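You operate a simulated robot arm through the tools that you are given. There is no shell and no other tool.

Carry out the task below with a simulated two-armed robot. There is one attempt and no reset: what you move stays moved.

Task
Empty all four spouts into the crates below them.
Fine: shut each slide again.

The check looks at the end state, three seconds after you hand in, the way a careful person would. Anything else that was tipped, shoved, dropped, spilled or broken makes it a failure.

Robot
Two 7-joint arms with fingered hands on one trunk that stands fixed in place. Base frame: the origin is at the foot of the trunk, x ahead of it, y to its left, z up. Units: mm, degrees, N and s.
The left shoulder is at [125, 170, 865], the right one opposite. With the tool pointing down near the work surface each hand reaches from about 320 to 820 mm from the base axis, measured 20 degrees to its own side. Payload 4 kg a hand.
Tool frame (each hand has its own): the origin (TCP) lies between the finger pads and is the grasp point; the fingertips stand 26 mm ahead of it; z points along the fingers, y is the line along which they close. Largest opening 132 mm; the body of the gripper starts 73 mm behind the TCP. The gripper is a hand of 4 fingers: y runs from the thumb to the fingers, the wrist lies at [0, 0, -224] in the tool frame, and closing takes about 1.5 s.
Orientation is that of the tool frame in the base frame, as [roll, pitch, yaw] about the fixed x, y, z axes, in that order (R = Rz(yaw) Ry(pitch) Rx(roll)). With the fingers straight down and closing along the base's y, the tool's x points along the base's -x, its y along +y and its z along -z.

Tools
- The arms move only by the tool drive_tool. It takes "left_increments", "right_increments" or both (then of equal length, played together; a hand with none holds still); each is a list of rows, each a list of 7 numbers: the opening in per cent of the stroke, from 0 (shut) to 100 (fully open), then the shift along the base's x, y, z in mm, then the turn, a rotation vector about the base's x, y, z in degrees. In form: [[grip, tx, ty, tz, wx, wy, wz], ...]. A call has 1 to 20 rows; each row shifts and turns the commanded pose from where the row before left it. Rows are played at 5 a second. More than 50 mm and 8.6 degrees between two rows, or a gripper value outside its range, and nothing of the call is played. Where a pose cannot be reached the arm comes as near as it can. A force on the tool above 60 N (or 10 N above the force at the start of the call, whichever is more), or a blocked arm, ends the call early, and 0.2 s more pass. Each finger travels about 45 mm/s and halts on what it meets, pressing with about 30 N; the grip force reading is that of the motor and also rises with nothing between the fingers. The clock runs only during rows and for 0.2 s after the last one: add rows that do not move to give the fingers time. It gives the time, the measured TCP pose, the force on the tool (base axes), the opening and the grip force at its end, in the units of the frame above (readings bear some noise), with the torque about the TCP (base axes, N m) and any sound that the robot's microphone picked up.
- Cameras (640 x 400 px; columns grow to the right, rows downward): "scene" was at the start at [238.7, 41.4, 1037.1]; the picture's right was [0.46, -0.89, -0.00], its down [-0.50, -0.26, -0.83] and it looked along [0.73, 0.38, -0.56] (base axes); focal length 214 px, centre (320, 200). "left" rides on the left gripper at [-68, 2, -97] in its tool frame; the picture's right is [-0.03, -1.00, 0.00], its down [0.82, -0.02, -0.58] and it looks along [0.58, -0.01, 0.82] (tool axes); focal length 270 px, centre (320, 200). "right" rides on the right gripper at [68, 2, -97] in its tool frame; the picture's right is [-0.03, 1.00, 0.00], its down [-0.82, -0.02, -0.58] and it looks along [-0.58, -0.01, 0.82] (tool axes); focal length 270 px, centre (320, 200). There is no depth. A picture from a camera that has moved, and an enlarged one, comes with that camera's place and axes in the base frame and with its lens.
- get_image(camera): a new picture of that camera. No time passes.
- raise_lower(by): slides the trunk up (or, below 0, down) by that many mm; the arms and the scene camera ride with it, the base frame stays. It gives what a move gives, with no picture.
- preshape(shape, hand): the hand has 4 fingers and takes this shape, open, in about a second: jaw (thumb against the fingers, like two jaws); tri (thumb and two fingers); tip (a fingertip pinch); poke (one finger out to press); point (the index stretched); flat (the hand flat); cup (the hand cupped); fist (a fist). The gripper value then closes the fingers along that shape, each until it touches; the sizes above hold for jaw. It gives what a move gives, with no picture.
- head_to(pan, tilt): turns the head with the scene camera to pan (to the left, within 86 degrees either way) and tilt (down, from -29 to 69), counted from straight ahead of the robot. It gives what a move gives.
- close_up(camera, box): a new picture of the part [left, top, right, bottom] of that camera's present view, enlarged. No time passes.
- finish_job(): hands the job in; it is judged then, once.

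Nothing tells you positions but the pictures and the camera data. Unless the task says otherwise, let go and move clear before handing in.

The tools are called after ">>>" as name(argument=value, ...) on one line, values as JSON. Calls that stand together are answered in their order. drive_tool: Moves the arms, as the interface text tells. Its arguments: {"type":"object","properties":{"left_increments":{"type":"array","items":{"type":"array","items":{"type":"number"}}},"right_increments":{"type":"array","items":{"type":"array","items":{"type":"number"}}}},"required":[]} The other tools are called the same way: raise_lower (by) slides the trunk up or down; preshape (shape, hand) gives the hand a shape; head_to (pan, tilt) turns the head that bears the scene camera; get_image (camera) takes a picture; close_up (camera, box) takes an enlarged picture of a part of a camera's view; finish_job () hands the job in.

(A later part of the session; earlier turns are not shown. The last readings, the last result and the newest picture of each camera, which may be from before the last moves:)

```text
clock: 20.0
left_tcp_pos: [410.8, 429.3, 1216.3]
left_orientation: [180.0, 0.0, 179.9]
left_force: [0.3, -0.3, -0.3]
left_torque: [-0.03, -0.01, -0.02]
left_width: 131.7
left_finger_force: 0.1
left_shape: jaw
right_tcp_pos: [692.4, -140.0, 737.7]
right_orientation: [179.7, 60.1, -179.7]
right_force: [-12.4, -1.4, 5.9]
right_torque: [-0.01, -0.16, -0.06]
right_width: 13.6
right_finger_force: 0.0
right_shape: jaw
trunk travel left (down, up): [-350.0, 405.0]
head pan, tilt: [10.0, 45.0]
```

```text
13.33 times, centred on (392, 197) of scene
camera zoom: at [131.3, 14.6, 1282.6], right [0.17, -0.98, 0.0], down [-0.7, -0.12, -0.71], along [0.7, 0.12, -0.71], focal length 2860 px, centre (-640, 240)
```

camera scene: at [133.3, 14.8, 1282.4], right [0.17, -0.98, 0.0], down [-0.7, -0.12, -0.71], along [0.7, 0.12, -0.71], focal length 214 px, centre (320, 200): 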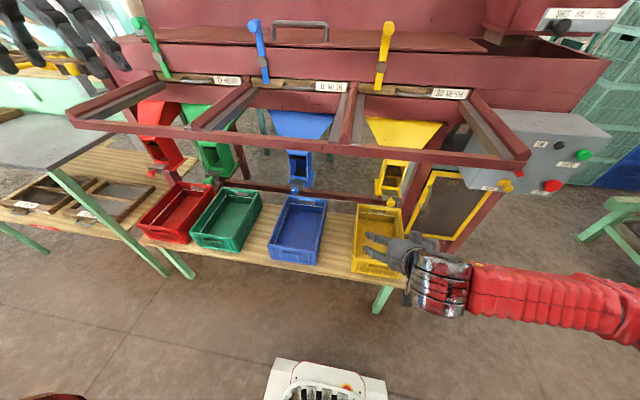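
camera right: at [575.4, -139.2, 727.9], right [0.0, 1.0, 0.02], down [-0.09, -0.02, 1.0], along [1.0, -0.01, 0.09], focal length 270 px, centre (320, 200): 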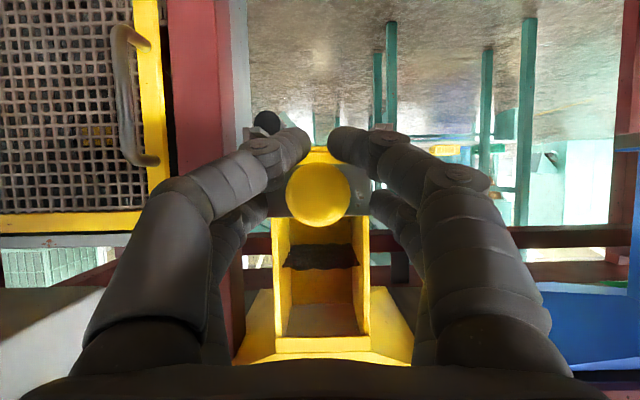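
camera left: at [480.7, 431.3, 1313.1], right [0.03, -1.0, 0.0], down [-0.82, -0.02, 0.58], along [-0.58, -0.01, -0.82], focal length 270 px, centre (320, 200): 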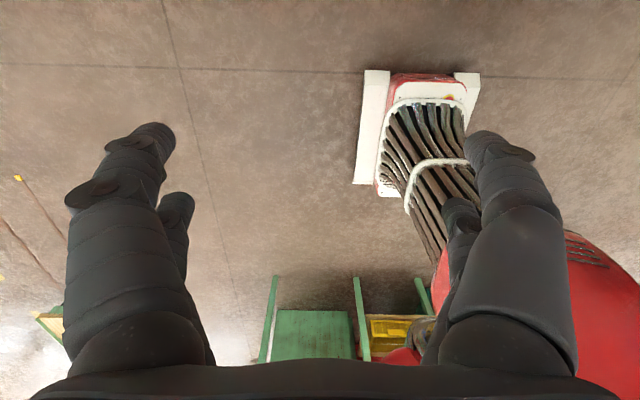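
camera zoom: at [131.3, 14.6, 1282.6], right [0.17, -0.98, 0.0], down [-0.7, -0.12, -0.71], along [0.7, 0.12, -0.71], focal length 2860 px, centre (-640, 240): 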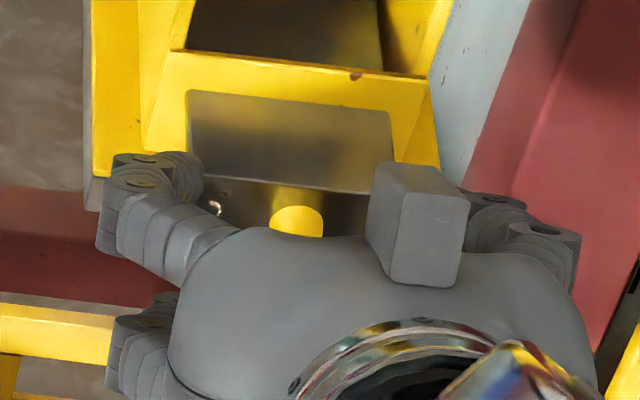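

The upper finger pair caught on the flange sides while the lower pair passed below the knob. I'll open, back off, and see whether the "tip" shape suits the knob better.

>>> drive_tool(right_increments=[[45, 0, 0, 0, 0, 0, 0], [45, 0, 0, 0, 0, 0, 0], [45, 0, 0, 0, 0, 0, 0], [45, 0, 0, 0, 0, 0, 0], [45, -25, 0, 4, 0, 0, 0], [45, -35, 0, 4, 0, 0, 0], [45, -40, 0, 4, 0, 0, 0], [45, 0, 0, 0, 0, 0, 0]])

>>> preshape(hand="right", shape="tip")

>>> get_image(camera="right")

>>> close_up(camera="scene", box=[350, 160, 460, 240])

```text
clock: 21.8
left_tcp_pos: [413.2, 429.1, 1215.9]
left_orientation: [180.0, 0.0, 179.9]
left_force: [-0.8, -0.7, 0.8]
left_torque: [-0.01, 0.05, 0.01]
left_width: 132.0
left_finger_force: 0.2
left_shape: jaw
right_tcp_pos: [593.8, -138.7, 748.4]
right_orientation: [179.6, 60.0, -179.7]
right_force: [-0.3, 0.5, -0.5]
right_torque: [0.0, -0.01, -0.03]
right_width: 59.1
right_finger_force: 0.0
right_shape: jaw
trunk travel left (down, up): [-350.0, 405.0]
head pan, tilt: [10.0, 45.0]
```

```text
clock: 22.7
left_tcp_pos: [412.8, 429.7, 1217.0]
left_orientation: [180.0, 0.0, 180.0]
left_force: [-0.4, 0.3, 0.3]
left_torque: [-0.01, 0.0, -0.03]
left_width: 131.9
left_finger_force: 0.0
left_shape: jaw
right_tcp_pos: [593.8, -138.1, 750.6]
right_orientation: [179.8, 60.0, -179.7]
right_force: [-0.7, 0.6, 0.3]
right_torque: [-0.03, 0.0, 0.03]
right_width: 131.9
right_finger_force: 0.1
right_shape: tip
trunk travel left (down, up): [-350.0, 405.0]
head pan, tilt: [10.0, 45.0]
```

```text
taken
camera right: at [476.5, -138.6, 739.6], right [0.0, 1.0, 0.02], down [-0.09, -0.02, 1.0], along [1.0, -0.01, 0.09], focal length 270 px, centre (320, 200)
```

right: 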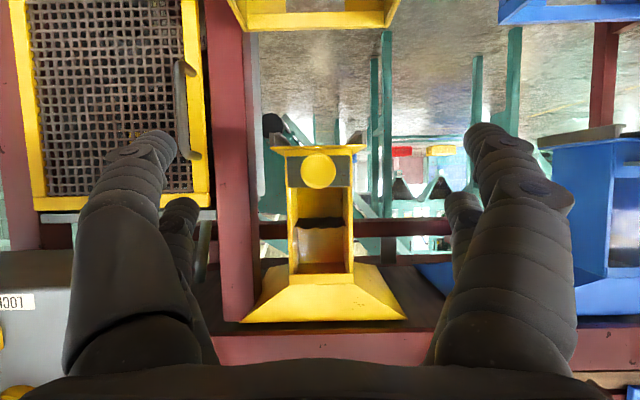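

```text
5.00 times, centred on (405, 200) of scene
camera zoom: at [133.0, 14.5, 1282.4], right [0.17, -0.98, 0.0], down [-0.7, -0.12, -0.71], along [0.7, 0.12, -0.71], focal length 1072 px, centre (-105, 200)
```

zoom: 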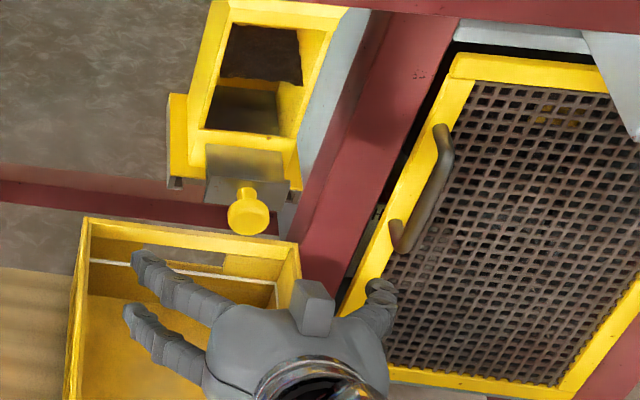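

The tip shape opened fully. I'll close it in the air to see how the fingers meet.

>>> drive_tool(right_increments=[[20, 0, 0, 0, 0, 0, 0], [20, 0, 0, 0, 0, 0, 0], [20, 0, 0, 0, 0, 0, 0], [20, 0, 0, 0, 0, 0, 0], [20, 0, 0, 0, 0, 0, 0], [20, 0, 0, 0, 0, 0, 0], [20, 0, 0, 0, 0, 0, 0], [20, 0, 0, 0, 0, 0, 0]])

>>> get_image(camera="right")

>>> close_up(camera="scene", box=[350, 160, 460, 240])

```text
clock: 24.5
left_tcp_pos: [413.7, 430.1, 1216.3]
left_orientation: [180.0, -0.1, -180.0]
left_force: [-0.1, 0.4, -0.3]
left_torque: [0.01, -0.02, 0.0]
left_width: 131.8
left_finger_force: 0.1
left_shape: jaw
right_tcp_pos: [593.7, -139.1, 750.6]
right_orientation: [179.8, 60.0, -179.7]
right_force: [0.2, 0.0, -0.1]
right_torque: [-0.02, -0.02, 0.04]
right_width: 26.8
right_finger_force: 0.0
right_shape: tip
trunk travel left (down, up): [-350.0, 405.0]
head pan, tilt: [10.0, 45.0]
```

```text
taken
camera right: at [476.5, -138.6, 739.6], right [0.0, 1.0, 0.02], down [-0.09, -0.02, 1.0], along [1.0, -0.01, 0.09], focal length 270 px, centre (320, 200)
```

right: 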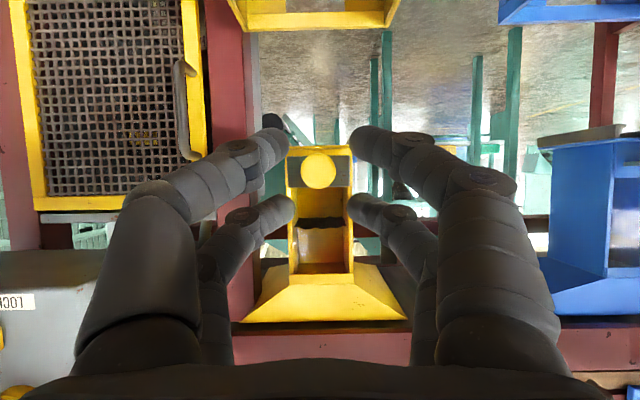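

```text
5.00 times, centred on (405, 200) of scene
camera zoom: at [133.1, 14.5, 1282.4], right [0.17, -0.98, 0.0], down [-0.7, -0.12, -0.71], along [0.7, 0.12, -0.71], focal length 1072 px, centre (-105, 200)
```

zoom: 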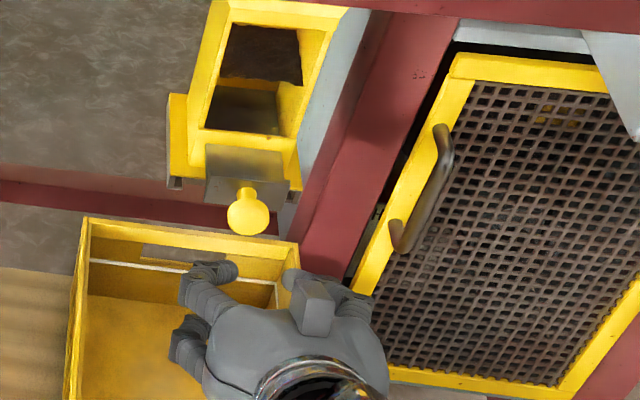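

Two finger pairs close about 34 mm apart, so the knob falls between them. I'll go back to jaw and lower the hand so the upper pair pinches the knob at its middle, with the lower pair passing underneath.

>>> preshape(hand="right", shape="jaw")

>>> drive_tool(right_increments=[[45, 0, 0, 0, 0, 0, 0], [45, 0, 0, 0, 0, 0, 0], [45, 0, 0, 0, 0, 0, 0], [45, 0, 0, 0, 0, 0, 0], [45, 15, -0.5, -6, 0, 0, 0], [45, 25, -0.5, -9, 0, 0, 0], [45, 25, -0.5, -9, 0, 0, 0], [45, 15, -0.5, -2, 0, 0, 0], [45, 8, 0, 0, 0, 0, 0], [45, 0, 0, 0, 0, 0, 0]])

>>> get_image(camera="right")

>>> close_up(camera="scene", box=[350, 160, 430, 220])

```text
clock: 25.4
left_tcp_pos: [413.4, 428.8, 1217.0]
left_orientation: [-179.9, 0.0, 180.0]
left_force: [-0.1, 0.0, 0.3]
left_torque: [0.04, 0.01, 0.04]
left_width: 131.8
left_finger_force: 0.0
left_shape: jaw
right_tcp_pos: [593.8, -138.3, 750.7]
right_orientation: [179.6, 60.0, -179.7]
right_force: [-0.1, 0.3, -1.1]
right_torque: [0.0, 0.0, 0.01]
right_width: 131.5
right_finger_force: 0.0
right_shape: jaw
trunk travel left (down, up): [-350.0, 405.0]
head pan, tilt: [10.0, 45.0]
```

```text
clock: 27.6
left_tcp_pos: [412.0, 430.6, 1216.5]
left_orientation: [180.0, 0.1, 179.9]
left_force: [0.3, 0.3, 0.1]
left_torque: [0.0, 0.01, 0.01]
left_width: 131.9
left_finger_force: 0.0
left_shape: jaw
right_tcp_pos: [681.4, -141.0, 724.3]
right_orientation: [179.7, 60.1, -179.7]
right_force: [-0.4, 0.1, 0.6]
right_torque: [0.02, 0.02, 0.03]
right_width: 60.1
right_finger_force: 0.1
right_shape: jaw
trunk travel left (down, up): [-350.0, 405.0]
head pan, tilt: [10.0, 45.0]
```

```text
taken
camera right: at [564.4, -141.4, 713.1], right [0.0, 1.0, 0.02], down [-0.09, -0.02, 1.0], along [1.0, -0.01, 0.09], focal length 270 px, centre (320, 200)
```

right: 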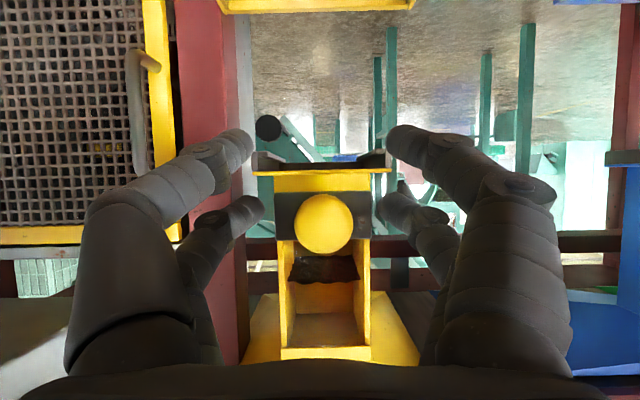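

```text
6.67 times, centred on (390, 190) of scene
camera zoom: at [133.1, 14.5, 1282.4], right [0.17, -0.98, 0.0], down [-0.7, -0.12, -0.71], along [0.7, 0.12, -0.71], focal length 1430 px, centre (-147, 267)
```

zoom: 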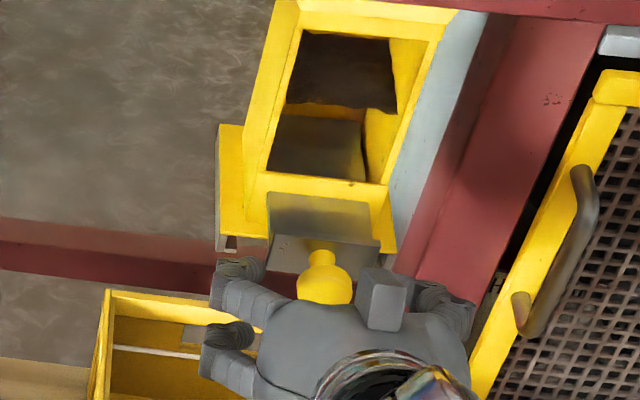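

The upper pair is now level with the knob, so I'll close.

>>> drive_tool(right_increments=[[30, 0, 0, 0, 0, 0, 0], [10, 0, 0, 0, 0, 0, 0], [0, 0, 0, 0, 0, 0, 0], [0, 0, 0, 0, 0, 0, 0], [0, 0, 0, 0, 0, 0, 0], [0, 0, 0, 0, 0, 0, 0], [0, 0, 0, 0, 0, 0, 0]])

>>> get_image(camera="right")

>>> close_up(camera="scene", box=[372, 182, 412, 212])

```text
clock: 29.2
left_tcp_pos: [413.1, 429.7, 1216.5]
left_orientation: [-180.0, 0.1, 180.0]
left_force: [-0.5, -0.4, -0.4]
left_torque: [-0.02, 0.0, 0.0]
left_width: 132.3
left_finger_force: 0.1
left_shape: jaw
right_tcp_pos: [682.0, -141.4, 722.7]
right_orientation: [179.7, 60.0, -179.7]
right_force: [-0.8, 0.1, 0.2]
right_torque: [0.01, 0.0, 0.0]
right_width: 3.8
right_finger_force: 30.0
right_shape: jaw
trunk travel left (down, up): [-350.0, 405.0]
head pan, tilt: [10.0, 45.0]
```

```text
taken
camera right: at [564.3, -141.4, 713.1], right [0.0, 1.0, 0.02], down [-0.09, -0.02, 1.0], along [1.0, -0.01, 0.09], focal length 270 px, centre (320, 200)
```

right: 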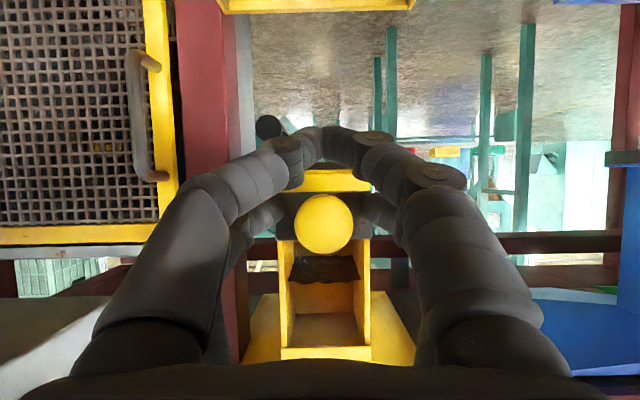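

```text
13.33 times, centred on (392, 197) of scene
camera zoom: at [133.1, 14.5, 1282.4], right [0.17, -0.98, 0.0], down [-0.7, -0.12, -0.71], along [0.7, 0.12, -0.71], focal length 2860 px, centre (-640, 240)
```

zoom: 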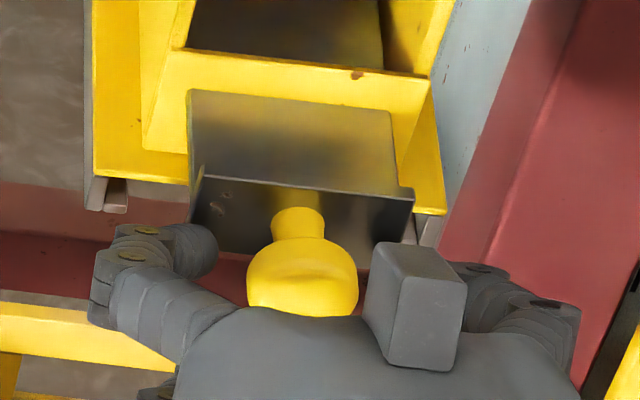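

>>> close_up(camera="right", box=[240, 110, 400, 250])

```text
2.86 times, centred on (320, 180) of right
camera zoom: at [564.3, -141.4, 713.1], right [0.0, 1.0, 0.02], down [-0.09, -0.02, 1.0], along [1.0, -0.01, 0.09], focal length 772 px, centre (320, 257)
```

zoom: 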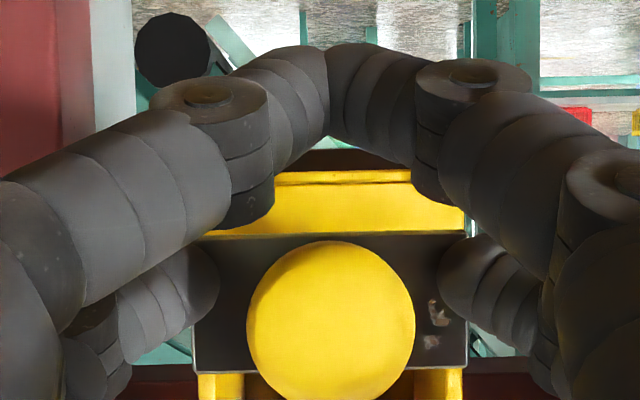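

The lower pair has met underneath while the upper pair stopped on either side of the knob. I'll test with a small pull.

>>> drive_tool(right_increments=[[0, -4, 0, 0, 0, 0, 0], [0, -4, 0, 0, 0, 0, 0], [0, -4, 0, 0, 0, 0, 0], [0, -4, 0, 0, 0, 0, 0], [0, 0, 0, 0, 0, 0, 0]])

>>> close_up(camera="right", box=[240, 110, 400, 250])

>>> close_up(camera="scene", box=[372, 182, 412, 212])

```text
clock: 30.4
left_tcp_pos: [413.5, 430.5, 1216.5]
left_orientation: [-179.9, 0.0, 179.9]
left_force: [-0.7, 0.7, -0.9]
left_torque: [-0.01, 0.01, -0.02]
left_width: 131.8
left_finger_force: 0.0
left_shape: jaw
right_tcp_pos: [664.9, -142.2, 723.0]
right_orientation: [179.8, 59.9, -179.7]
right_force: [0.0, 0.8, 0.6]
right_torque: [0.0, 0.0, 0.06]
right_width: 3.9
right_finger_force: 29.8
right_shape: jaw
trunk travel left (down, up): [-350.0, 405.0]
head pan, tilt: [10.0, 45.0]
```

```text
2.86 times, centred on (320, 180) of right
camera zoom: at [548.1, -141.6, 713.1], right [0.0, 1.0, 0.02], down [-0.09, -0.02, 1.0], along [1.0, -0.01, 0.09], focal length 772 px, centre (320, 257)
```

zoom: 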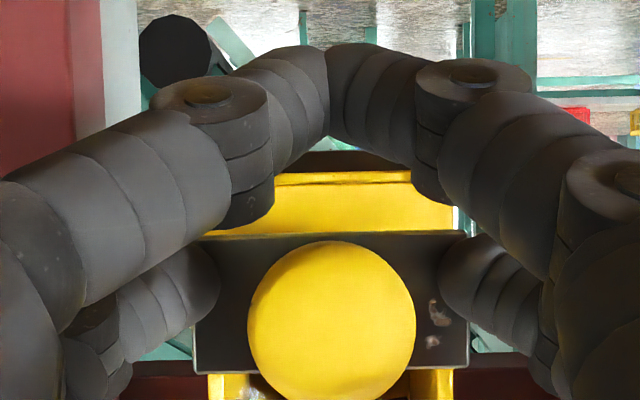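

```text
13.33 times, centred on (392, 197) of scene
camera zoom: at [133.1, 14.6, 1282.4], right [0.17, -0.98, 0.0], down [-0.7, -0.12, -0.71], along [0.7, 0.12, -0.71], focal length 2860 px, centre (-640, 240)
```

zoom: 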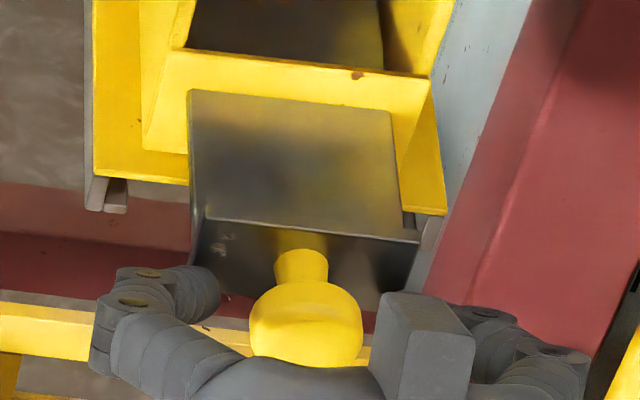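

The grip holds, and the slide came out about 16 mm. I'll keep pulling slowly.

>>> drive_tool(right_increments=[[0, -5, 0, 0, 0, 0, 0], [0, -5, 0, 0, 0, 0, 0], [0, -5, 0, 0, 0, 0, 0], [0, -5, 0, 0, 0, 0, 0], [0, -5, 0, 0, 0, 0, 0], [0, -5, 0, 0, 0, 0, 0], [0, -5, 0, 0, 0, 0, 0], [0, 0, 0, 0, 0, 0, 0]])

>>> get_image(camera="right")

>>> close_up(camera="scene", box=[340, 150, 430, 280])

```text
clock: 32.2
left_tcp_pos: [413.2, 429.7, 1216.5]
left_orientation: [-180.0, 0.0, -180.0]
left_force: [0.5, 0.0, 0.5]
left_torque: [0.02, -0.02, 0.01]
left_width: 131.8
left_finger_force: 0.1
left_shape: jaw
right_tcp_pos: [631.1, -141.1, 723.8]
right_orientation: [179.7, 60.0, -179.7]
right_force: [0.4, 0.3, 1.7]
right_torque: [-0.01, -0.05, -0.01]
right_width: 3.9
right_finger_force: 29.9
right_shape: jaw
trunk travel left (down, up): [-350.0, 405.0]
head pan, tilt: [10.0, 45.0]
```

```text
taken
camera right: at [513.2, -141.5, 713.1], right [0.0, 1.0, 0.02], down [-0.09, -0.02, 1.0], along [1.0, -0.01, 0.09], focal length 270 px, centre (320, 200)
```

right: 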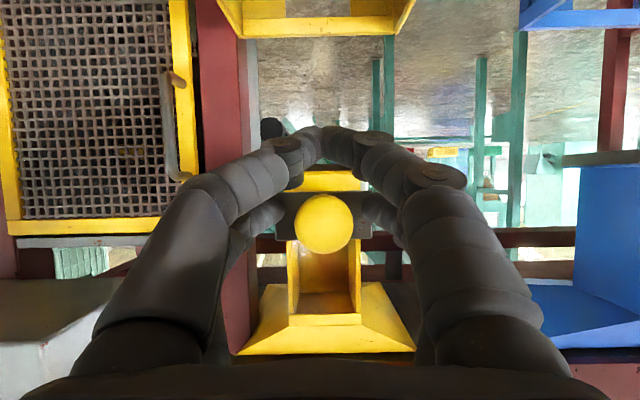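

```text
3.08 times, centred on (385, 215) of scene
camera zoom: at [133.0, 14.6, 1282.4], right [0.17, -0.98, 0.0], down [-0.7, -0.12, -0.71], along [0.7, 0.12, -0.71], focal length 660 px, centre (120, 154)
```

zoom: 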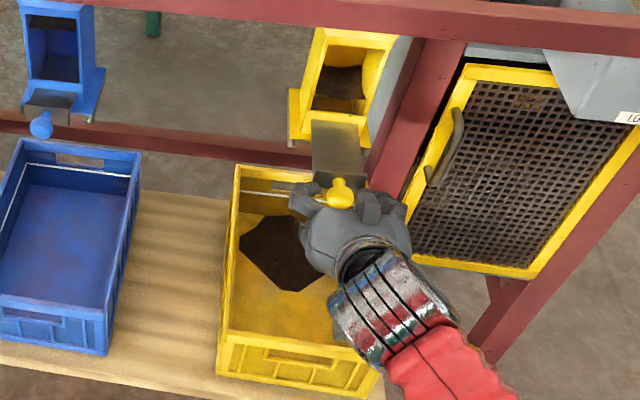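

Dark material is running into the yellow crate and the level in the chute has dropped. I'll open it fully and wait.

>>> drive_tool(right_increments=[[0, -5, 0, 0, 0, 0, 0], [0, -5, 0, 0, 0, 0, 0], [0, -5, 0, 0, 0, 0, 0], [0, -5, 0, 0, 0, 0, 0], [0, -5, 0, 0, 0, 0, 0], [0, -5, 0, 0, 0, 0, 0], [0, -5, 0, 0, 0, 0, 0], [0, 0, 0, 0, 0, 0, 0], [0, 0, 0, 0, 0, 0, 0], [0, 0, 0, 0, 0, 0, 0], [0, 0, 0, 0, 0, 0, 0]])

>>> get_image(camera="right")

>>> close_up(camera="scene", box=[340, 150, 430, 280])

```text
clock: 33.1
left_tcp_pos: [418.2, 430.2, 1215.3]
left_orientation: [-179.9, -0.2, 180.0]
left_force: [-0.3, -0.1, 0.5]
left_torque: [0.02, 0.01, 0.0]
left_width: 131.8
left_finger_force: 0.1
left_shape: jaw
right_tcp_pos: [619.0, -143.9, 725.4]
right_orientation: [179.9, 60.3, -179.8]
right_force: [49.7, 7.4, -21.4]
right_torque: [-0.14, 0.8, 0.05]
right_width: 0.0
right_finger_force: 29.9
right_shape: jaw
trunk travel left (down, up): [-350.0, 405.0]
head pan, tilt: [10.0, 45.0]
stopped in row 4 (right hand): the force on the tool passed its limit at 64 N (the readings are from after the stop); the commanded pose is now the measured one
```

```text
taken
camera right: at [502.4, -143.5, 713.9], right [0.01, 1.0, 0.02], down [-0.1, -0.02, 0.99], along [1.0, -0.01, 0.1], focal length 270 px, centre (320, 200)
```

right: 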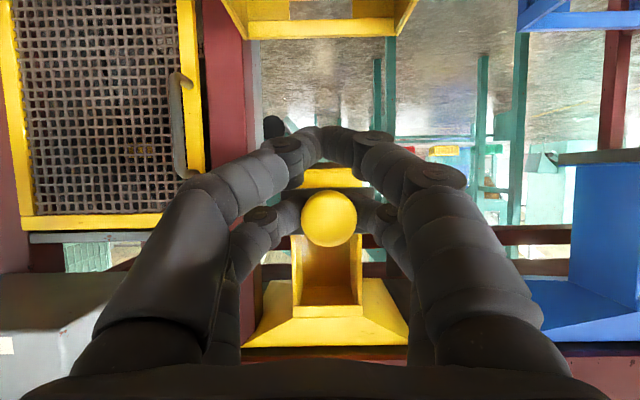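

```text
3.08 times, centred on (385, 215) of scene
camera zoom: at [139.6, 14.9, 1281.3], right [0.17, -0.98, 0.0], down [-0.7, -0.12, -0.7], along [0.69, 0.12, -0.71], focal length 660 px, centre (120, 154)
```

zoom: 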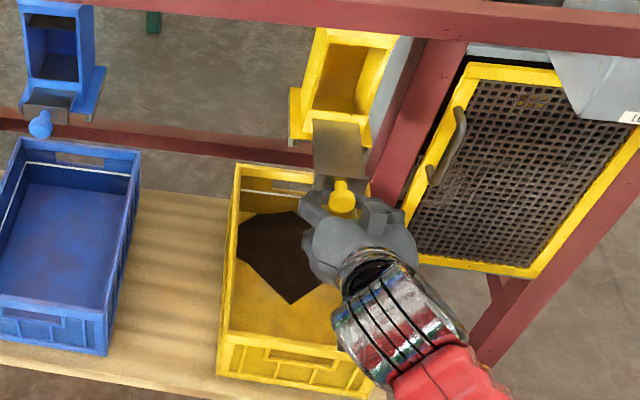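

The slide reached its end stop after about 60 mm and the chute looks empty. I'll check it closely before shutting.

>>> close_up(camera="scene", box=[365, 150, 425, 215])

>>> close_up(camera="right", box=[240, 110, 400, 330])

```text
6.15 times, centred on (395, 182) of scene
camera zoom: at [139.6, 14.9, 1281.3], right [0.17, -0.98, 0.0], down [-0.7, -0.12, -0.7], along [0.69, 0.12, -0.71], focal length 1320 px, centre (-142, 308)
```

zoom: 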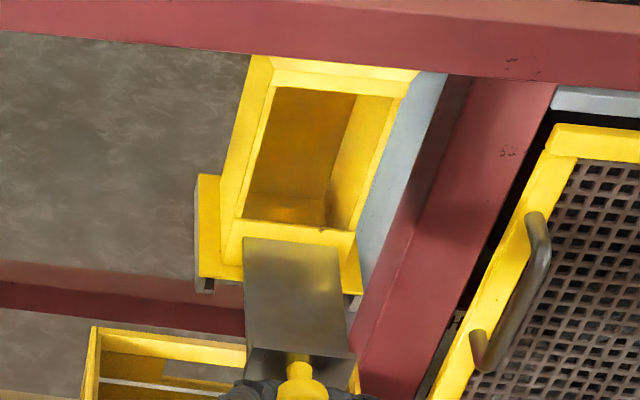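

```text
1.82 times, centred on (320, 220) of right
camera zoom: at [502.4, -143.5, 713.9], right [0.01, 1.0, 0.02], down [-0.1, -0.02, 0.99], along [1.0, -0.01, 0.1], focal length 491 px, centre (320, 164)
```

zoom: 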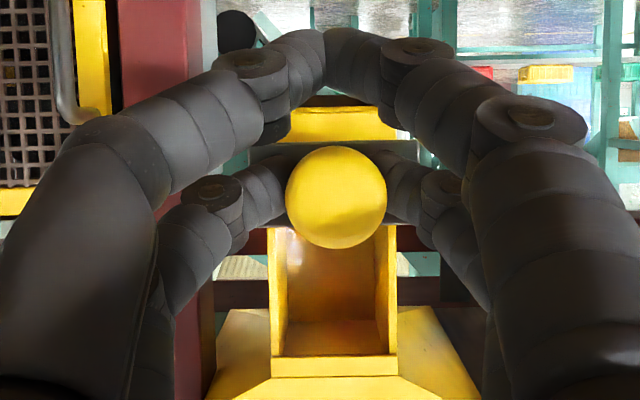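

The yellow chute is empty and the fingertips are hooked behind the knob against the flange. I'll push the slide shut.

>>> drive_tool(right_increments=[[0, 5, 0, -0.2, 0, 0, 0], [0, 5, 0, -0.2, 0, 0, 0], [0, 5, 0, -0.2, 0, 0, 0], [0, 5, 0, -0.2, 0, 0, 0], [0, 5, 0, -0.2, 0, 0, 0], [0, 5, 0, -0.2, 0, 0, 0], [0, 5, 0, -0.2, 0, 0, 0], [0, 5, 0, -0.2, 0, 0, 0], [0, 5, 0, -0.2, 0, 0, 0], [0, 5, 0, -0.2, 0, 0, 0], [0, 5, 0, 0, 0, 0, 0], [0, 5, 0, 0, 0, 0, 0], [0, 4, 0, 0, 0, 0, 0], [0, 4, 0, 0, 0, 0, 0], [0, 4, 0, 0, 0, 0, 0], [0, 0, 0, 0, 0, 0, 0]])

>>> get_image(camera="right")

>>> close_up(camera="scene", box=[350, 150, 430, 220])

```text
clock: 36.5
left_tcp_pos: [412.8, 429.8, 1217.7]
left_orientation: [180.0, 0.1, 180.0]
left_force: [-0.5, -0.4, -0.7]
left_torque: [-0.01, 0.01, -0.01]
left_width: 131.6
left_finger_force: 0.1
left_shape: jaw
right_tcp_pos: [685.5, -144.1, 723.9]
right_orientation: [179.8, 60.3, -179.7]
right_force: [-17.4, 5.1, -16.8]
right_torque: [-0.13, 0.18, 0.29]
right_width: 0.0
right_finger_force: 30.0
right_shape: jaw
trunk travel left (down, up): [-350.0, 405.0]
head pan, tilt: [10.0, 45.0]
```

```text
taken
camera right: at [568.9, -142.9, 713.1], right [0.01, 1.0, 0.02], down [-0.1, -0.02, 0.99], along [1.0, -0.01, 0.1], focal length 270 px, centre (320, 200)
```

right: 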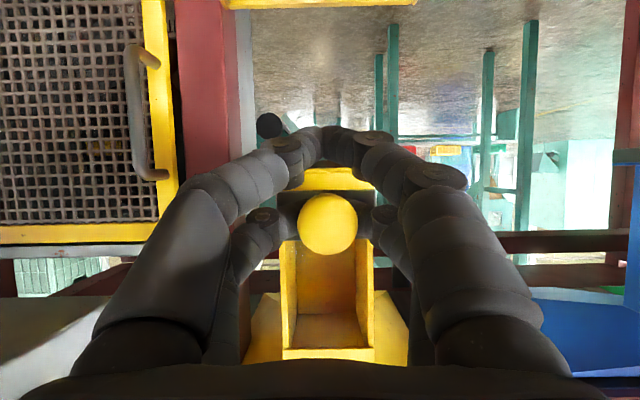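

```text
5.71 times, centred on (390, 185) of scene
camera zoom: at [133.1, 14.6, 1282.3], right [0.17, -0.98, 0.0], down [-0.7, -0.12, -0.71], along [0.7, 0.12, -0.71], focal length 1226 px, centre (-80, 286)
```

zoom: 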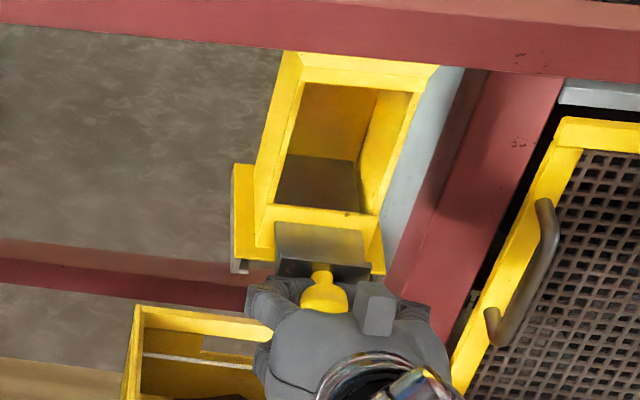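

The slide is nearly home. I'll push a little further to seat it.

>>> drive_tool(right_increments=[[0, 2, 0, 0.5, 0, 0, 0], [0, 2, 0, 0.5, 0, 0, 0], [0, 2, 0, 0.5, 0, 0, 0], [0, 2, 0, 0, 0, 0, 0], [0, 0, 0, 0, 0, 0, 0]])

>>> close_up(camera="scene", box=[372, 182, 412, 212])

>>> close_up(camera="right", box=[240, 110, 400, 250])

```text
clock: 37.7
left_tcp_pos: [409.1, 430.0, 1219.3]
left_orientation: [-180.0, 0.3, -180.0]
left_force: [-0.1, 0.0, -0.3]
left_torque: [-0.01, 0.01, -0.02]
left_width: 132.1
left_finger_force: 0.0
left_shape: jaw
right_tcp_pos: [688.2, -142.0, 723.1]
right_orientation: [179.9, 59.9, -179.8]
right_force: [-49.0, 0.9, -16.1]
right_torque: [0.0, -0.24, 0.31]
right_width: 0.6
right_finger_force: 29.3
right_shape: jaw
trunk travel left (down, up): [-350.0, 405.0]
head pan, tilt: [10.0, 45.0]
```

```text
13.33 times, centred on (392, 197) of scene
camera zoom: at [129.8, 14.4, 1282.7], right [0.17, -0.98, 0.0], down [-0.69, -0.12, -0.71], along [0.7, 0.12, -0.71], focal length 2860 px, centre (-640, 240)
```

zoom: 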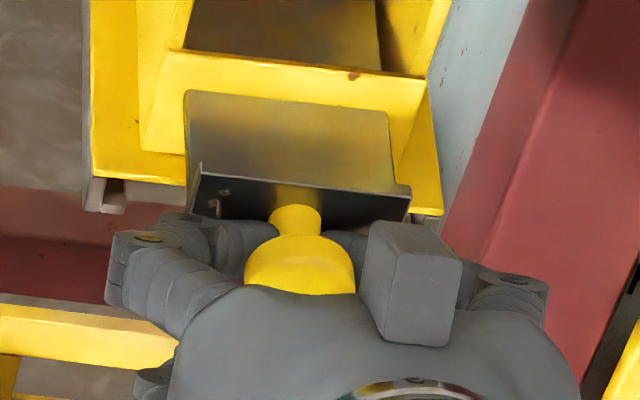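

```text
2.86 times, centred on (320, 180) of right
camera zoom: at [571.7, -142.0, 712.5], right [0.0, 1.0, 0.02], down [-0.09, -0.02, 1.0], along [1.0, -0.01, 0.09], focal length 772 px, centre (320, 257)
```

zoom: 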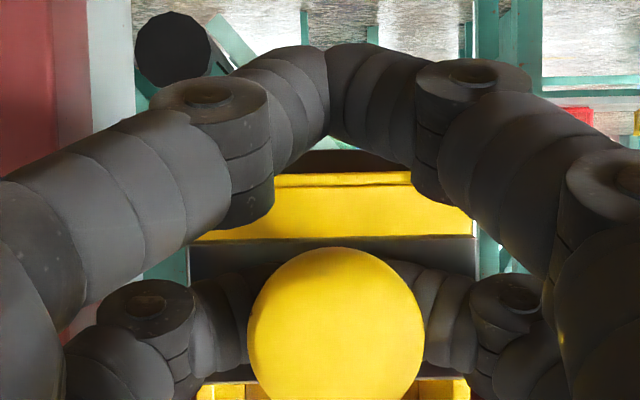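

The yellow slide is hard against its stop and matches its original position. I'll open the fingers and back straight out.

>>> drive_tool(right_increments=[[20, 0, 0, 0, 0, 0, 0], [45, 0, 0, 0, 0, 0, 0], [45, 0, 0, 0, 0, 0, 0], [45, 0, 0, 0, 0, 0, 0], [45, 0, 0, 0, 0, 0, 0], [45, 0, 0, 0, 0, 0, 0], [45, -5, 0, 0, 0, 0, 0], [45, -20, 0, 0, 0, 0, 0], [45, -40, 0, 0, 0, 0, 0], [45, -45, 0, 0, 0, 0, 0], [45, 0, 0, 0, 0, 0, 0]])

>>> get_image(camera="right")

>>> close_up(camera="scene", box=[340, 150, 440, 290])

```text
clock: 40.1
left_tcp_pos: [412.9, 429.2, 1216.7]
left_orientation: [180.0, 0.0, -180.0]
left_force: [-0.3, -0.8, 0.0]
left_torque: [0.0, -0.03, -0.01]
left_width: 131.8
left_finger_force: 0.0
left_shape: jaw
right_tcp_pos: [585.8, -143.6, 728.3]
right_orientation: [179.7, 60.5, -179.8]
right_force: [-0.1, 0.5, -0.1]
right_torque: [0.01, -0.02, -0.01]
right_width: 58.9
right_finger_force: 0.0
right_shape: jaw
trunk travel left (down, up): [-350.0, 405.0]
head pan, tilt: [10.0, 45.0]
```

```text
taken
camera right: at [468.5, -143.2, 716.4], right [0.01, 1.0, 0.02], down [-0.1, -0.02, 0.99], along [0.99, -0.01, 0.1], focal length 270 px, centre (320, 200)
```

right: 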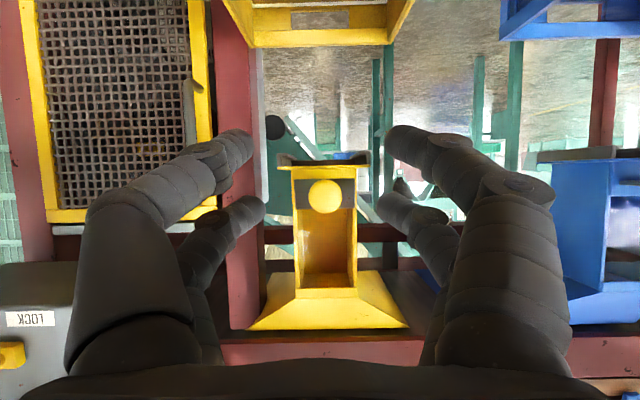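

```text
2.86 times, centred on (390, 220) of scene
camera zoom: at [133.3, 14.6, 1282.3], right [0.17, -0.98, 0.0], down [-0.7, -0.12, -0.71], along [0.7, 0.12, -0.71], focal length 613 px, centre (120, 143)
```

zoom: 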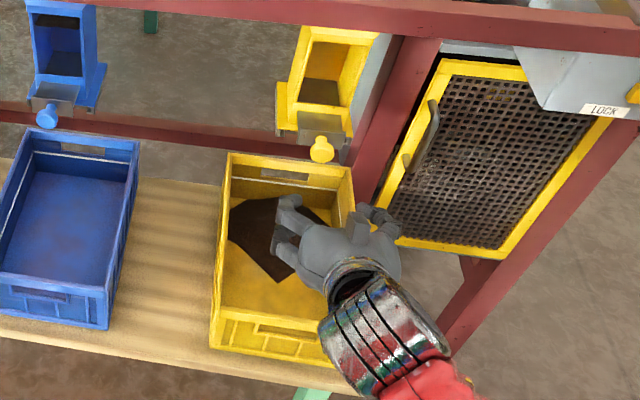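

Yellow is done: chute empty, slide shut, material in the crate. Next I'll pull the right hand back and bring the left hand round to the blue spout.

>>> drive_tool(left_increments=[[100, 3, -22, -42, 0, -6, 0], [100, 3, -22, -42, 0, -6, 0], [100, 3, -22, -42, 0, -6, 0], [100, 3, -22, -42, 0, -6, 0], [100, 3, -22, -42, 0, -6, 0], [100, 3, -22, -42, 0, -6, 0], [80, 3, -22, -42, 0, -6, 0], [60, 3, -22, -42, 0, -6, 0], [45, 3, -22, -42, 0, -6, 0], [45, 3, -22, -42, 0, -6, 0], [45, 24, 0, -10, 0, 0, 0], [45, 24, 0, -10, 0, 0, 0], [45, 24, 0, -10, 0, 0, 0], [45, 24, 0, -10, 0, 0, 0], [45, 0, 0, 0, 0, 0, 0]], right_increments=[[45, -20, -10, 10, 0, 0, 0], [45, -20, -10, 10, 0, 0, 0], [45, -20, -10, 10, 0, 0, 0], [45, -20, -10, 10, 0, 0, 0], [45, -20, -10, 10, 0, 0, 0], [45, 0, 0, 0, 0, 0, 0], [45, 0, 0, 0, 0, 0, 0], [45, 0, 0, 0, 0, 0, 0], [45, 0, 0, 0, 0, 0, 0], [45, 0, 0, 0, 0, 0, 0], [45, 0, 0, 0, 0, 0, 0], [45, 0, 0, 0, 0, 0, 0], [45, 0, 0, 0, 0, 0, 0], [45, 0, 0, 0, 0, 0, 0], [45, 0, 0, 0, 0, 0, 0]])

>>> get_image(camera="left")

>>> get_image(camera="scene")

```text
clock: 43.3
left_tcp_pos: [603.6, 188.2, 855.5]
left_orientation: [178.2, 57.8, -179.9]
left_force: [0.1, 0.9, -0.2]
left_torque: [-0.02, 0.05, 0.03]
left_width: 59.8
left_finger_force: 0.1
left_shape: jaw
left hand out of reach, approached as far as the arm can: row 6, 7, 9, 10, 12, 13, 14
right_tcp_pos: [485.3, -194.5, 778.3]
right_orientation: [179.6, 60.5, -180.0]
right_force: [-0.1, 0.4, 0.2]
right_torque: [-0.02, -0.01, -0.03]
right_width: 58.8
right_finger_force: 0.1
right_shape: jaw
trunk travel left (down, up): [-350.0, 405.0]
head pan, tilt: [10.0, 45.0]
```

```text
taken
camera left: at [556.3, 187.0, 964.6], right [0.04, -1.0, 0.0], down [-0.92, -0.04, -0.38], along [0.38, 0.01, -0.92], focal length 270 px, centre (320, 200)
```

left: 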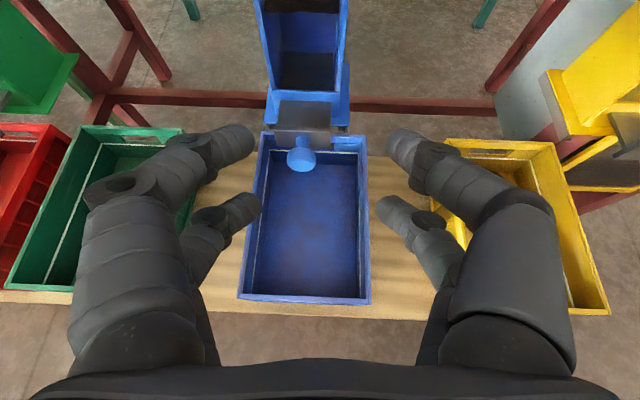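

```text
taken
camera scene: at [133.1, 14.5, 1282.4], right [0.17, -0.98, 0.0], down [-0.7, -0.12, -0.71], along [0.7, 0.12, -0.71], focal length 214 px, centre (320, 200)
```

scene: 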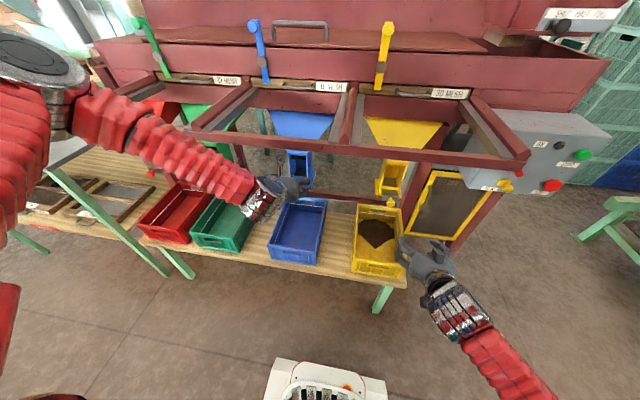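

The left arm couldn't fold low enough with the trunk this high, and stopped at z 855. I'll lower the trunk by 100 mm, which carries the hands down to knob height with clearance everywhere.

>>> raise_lower(by=-60)

>>> get_image(camera="left")

>>> get_image(camera="scene")

```text
clock: 44.3
left_tcp_pos: [602.9, 189.2, 789.8]
left_orientation: [178.1, 57.1, -179.7]
left_force: [0.6, 0.0, 0.0]
left_torque: [-0.02, 0.03, 0.0]
left_width: 59.8
left_finger_force: 0.0
left_shape: jaw
right_tcp_pos: [484.0, -193.7, 718.8]
right_orientation: [179.8, 60.7, -179.8]
right_force: [0.8, 0.2, -0.1]
right_torque: [0.02, -0.03, 0.02]
right_width: 59.0
right_finger_force: 0.0
right_shape: jaw
trunk travel left (down, up): [-290.0, 465.0]
head pan, tilt: [10.0, 45.0]
```

```text
taken
camera left: at [556.7, 187.2, 900.0], right [0.05, -1.0, 0.0], down [-0.93, -0.04, -0.37], along [0.37, 0.01, -0.93], focal length 270 px, centre (320, 200)
```

left: 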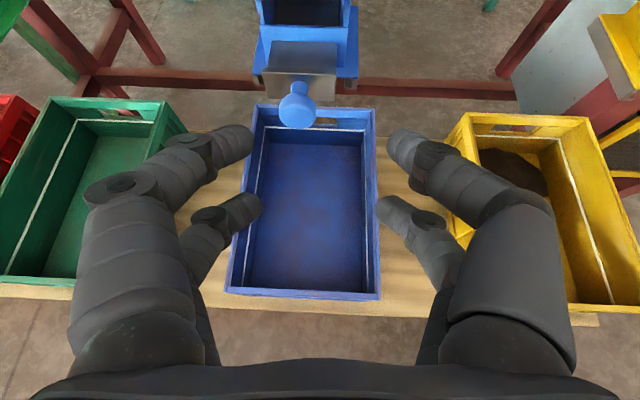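

```text
taken
camera scene: at [152.0, 14.4, 1221.3], right [0.17, -0.98, 0.0], down [-0.7, -0.12, -0.71], along [0.7, 0.12, -0.71], focal length 214 px, centre (320, 200)
```

scene: 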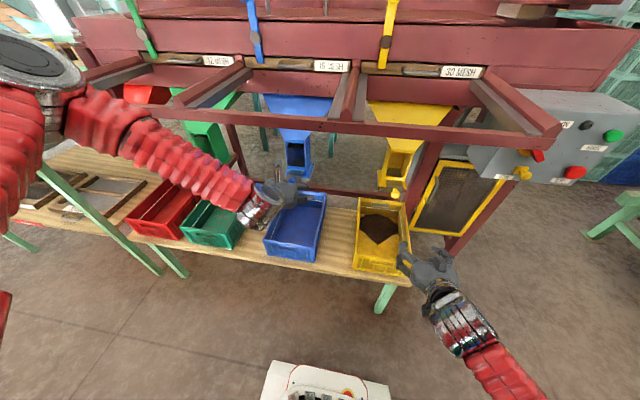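

The hand is now at a good height and the blue knob measures about (699, 209, 736). I'll make a small test move to confirm the arm follows.

>>> drive_tool(left_increments=[[45, 8, 7, -10, 0, 0, 0], [45, 8, 7, -10, 0, 0, 0], [45, 8, 6, -10, 0, 0, 0], [45, 0, 0, 0, 0, 0, 0]])

>>> get_image(camera="left")

```text
clock: 45.3
left_tcp_pos: [622.2, 201.2, 779.2]
left_orientation: [177.7, 56.4, -179.7]
left_force: [-0.1, 0.1, -1.0]
left_torque: [0.0, 0.02, -0.03]
left_width: 60.0
left_finger_force: 0.1
left_shape: jaw
left hand out of reach, approached as far as the arm can: row 2, 3
right_tcp_pos: [485.5, -193.8, 718.5]
right_orientation: [179.8, 60.5, -179.9]
right_force: [0.2, -0.3, -0.2]
right_torque: [0.0, 0.02, 0.01]
right_width: 59.0
right_finger_force: 0.0
right_shape: jaw
trunk travel left (down, up): [-290.0, 465.0]
head pan, tilt: [10.0, 45.0]
```

```text
taken
camera left: at [578.9, 198.8, 890.7], right [0.05, -1.0, 0.0], down [-0.93, -0.05, -0.36], along [0.36, 0.02, -0.93], focal length 270 px, centre (320, 200)
```

left: 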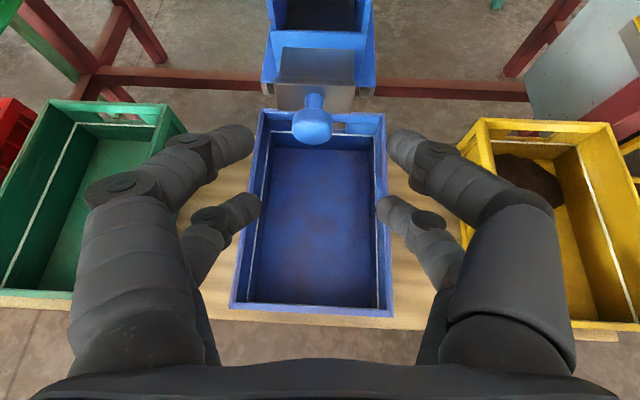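

The left arm is at its downward limit again, so I'll lower the trunk further to give it margin.

>>> raise_lower(by=-100)

>>> drive_tool(left_increments=[[45, 0, 2, 15, 0, 0, 0], [45, 0, 2, 15, 0, 0, 0], [45, 0, 2, 10, 0, 0, 0], [45, 0, 0, 0, 0, 0, 0]])

>>> get_image(camera="left")

>>> get_image(camera="scene")

```text
clock: 46.7
left_tcp_pos: [614.6, 201.3, 614.7]
left_orientation: [177.7, 49.8, -179.8]
left_force: [0.5, -0.1, 0.2]
left_torque: [0.02, -0.01, 0.01]
left_width: 60.0
left_finger_force: 0.0
left_shape: jaw
right_tcp_pos: [484.1, -194.6, 617.6]
right_orientation: [179.8, 60.5, -179.8]
right_force: [0.5, 0.0, 0.4]
right_torque: [-0.02, 0.03, 0.01]
right_width: 59.1
right_finger_force: 0.0
right_shape: jaw
trunk travel left (down, up): [-190.0, 565.0]
head pan, tilt: [10.0, 45.0]
```

```text
clock: 47.7
left_tcp_pos: [615.2, 206.1, 653.3]
left_orientation: [177.7, 49.7, -179.7]
left_force: [0.8, -0.1, -0.2]
left_torque: [-0.04, 0.0, 0.01]
left_width: 60.0
left_finger_force: 0.1
left_shape: jaw
right_tcp_pos: [484.7, -193.8, 618.1]
right_orientation: [179.6, 60.5, -179.9]
right_force: [-0.6, -0.5, 0.2]
right_torque: [0.04, 0.0, -0.02]
right_width: 58.8
right_finger_force: 0.2
right_shape: jaw
trunk travel left (down, up): [-190.0, 565.0]
head pan, tilt: [10.0, 45.0]
```

```text
taken
camera left: at [584.7, 204.3, 768.8], right [0.05, -1.0, -0.01], down [-0.97, -0.05, -0.25], along [0.25, 0.02, -0.97], focal length 270 px, centre (320, 200)
```

left: 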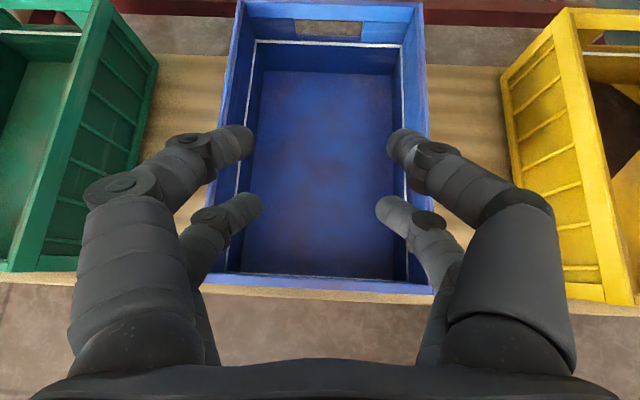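

```text
taken
camera scene: at [194.4, 14.5, 1117.2], right [0.17, -0.98, 0.0], down [-0.7, -0.12, -0.71], along [0.7, 0.12, -0.71], focal length 214 px, centre (320, 200)
```

scene: 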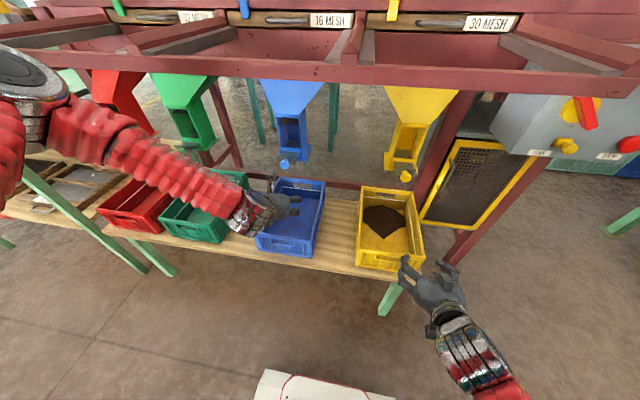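

The hand dropped lower than planned but touched nothing. It now has margin, so I'll raise it in front of the blue knob and re-level the pitch to 60°.

>>> drive_tool(left_increments=[[45, 0, 1, 14, 0, -2, 0], [45, 0, 1, 14, 0, -2, 0], [45, 0, 1, 14, 0, -2, 0], [45, 0, 1, 14, 0, -2, 0], [45, 0, 0, 14, 0, -2, 0], [45, 0, 0, 0, 0, 0, 0]])

>>> get_image(camera="left")

```text
clock: 49.1
left_tcp_pos: [615.3, 210.2, 709.9]
left_orientation: [177.7, 57.5, -179.6]
left_force: [-0.3, -0.4, -0.3]
left_torque: [-0.02, -0.01, -0.01]
left_width: 60.2
left_finger_force: 0.0
left_shape: jaw
left hand out of reach, approached as far as the arm can: row 5
right_tcp_pos: [484.6, -192.4, 617.7]
right_orientation: [179.8, 60.5, -179.8]
right_force: [0.2, 0.4, 0.3]
right_torque: [-0.01, 0.02, 0.0]
right_width: 58.9
right_finger_force: 0.1
right_shape: jaw
trunk travel left (down, up): [-190.0, 565.0]
head pan, tilt: [10.0, 45.0]
```

```text
taken
camera left: at [569.8, 208.4, 820.5], right [0.05, -1.0, 0.0], down [-0.92, -0.05, -0.38], along [0.38, 0.02, -0.93], focal length 270 px, centre (320, 200)
```

left: 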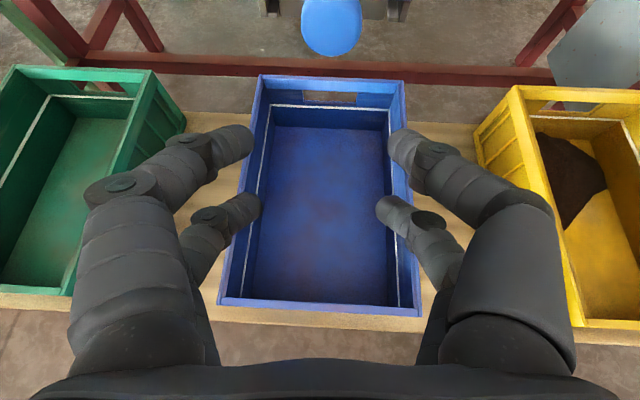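

The wrist is limiting at about 58° pitch here. I'll ease the pitch to 50° and go on toward the blue knob.

>>> drive_tool(left_increments=[[45, 0, 0, 5, 0, 2.5, 0], [45, 0, 0, 5, 0, 2.5, 0], [45, 10, 0, 5, 0, 2.5, 0], [45, 12, 0, 3, 0, 0, 0], [45, 12, 0, 0, 0, 0, 0], [45, 0, 0, 0, 0, 0, 0]])

>>> get_image(camera="left")

>>> close_up(camera="scene", box=[240, 120, 340, 230])

```text
clock: 50.5
left_tcp_pos: [650.8, 210.0, 728.0]
left_orientation: [177.7, 52.2, -179.7]
left_force: [0.1, 0.3, 0.2]
left_torque: [0.01, -0.01, 0.01]
left_width: 59.9
left_finger_force: 0.1
left_shape: jaw
right_tcp_pos: [485.7, -193.3, 618.0]
right_orientation: [179.8, 60.5, -179.8]
right_force: [0.1, 0.2, 0.3]
right_torque: [-0.01, 0.0, 0.04]
right_width: 58.9
right_finger_force: 0.0
right_shape: jaw
trunk travel left (down, up): [-190.0, 565.0]
head pan, tilt: [10.0, 45.0]
```

```text
taken
camera left: at [614.2, 208.1, 842.3], right [0.05, -1.0, 0.0], down [-0.96, -0.05, -0.29], along [0.29, 0.02, -0.96], focal length 270 px, centre (320, 200)
```

left: 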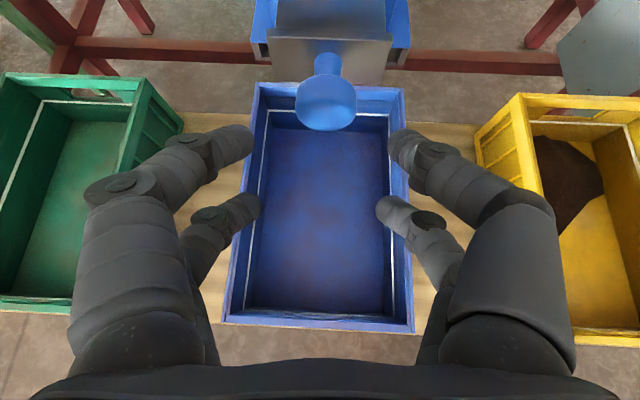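

```text
3.64 times, centred on (290, 175) of scene
camera zoom: at [194.5, 14.5, 1117.2], right [0.17, -0.98, 0.0], down [-0.7, -0.12, -0.71], along [0.7, 0.12, -0.71], focal length 780 px, centre (429, 291)
```

zoom: 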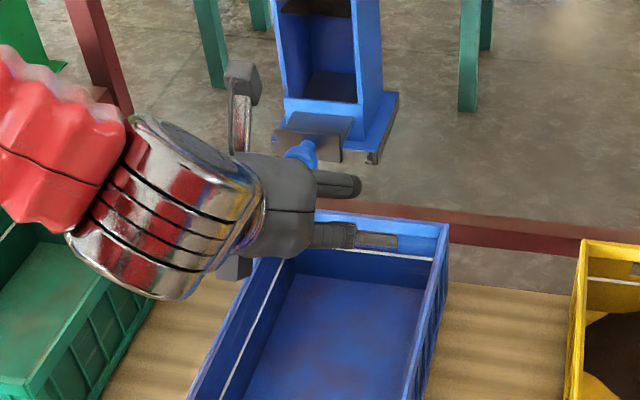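

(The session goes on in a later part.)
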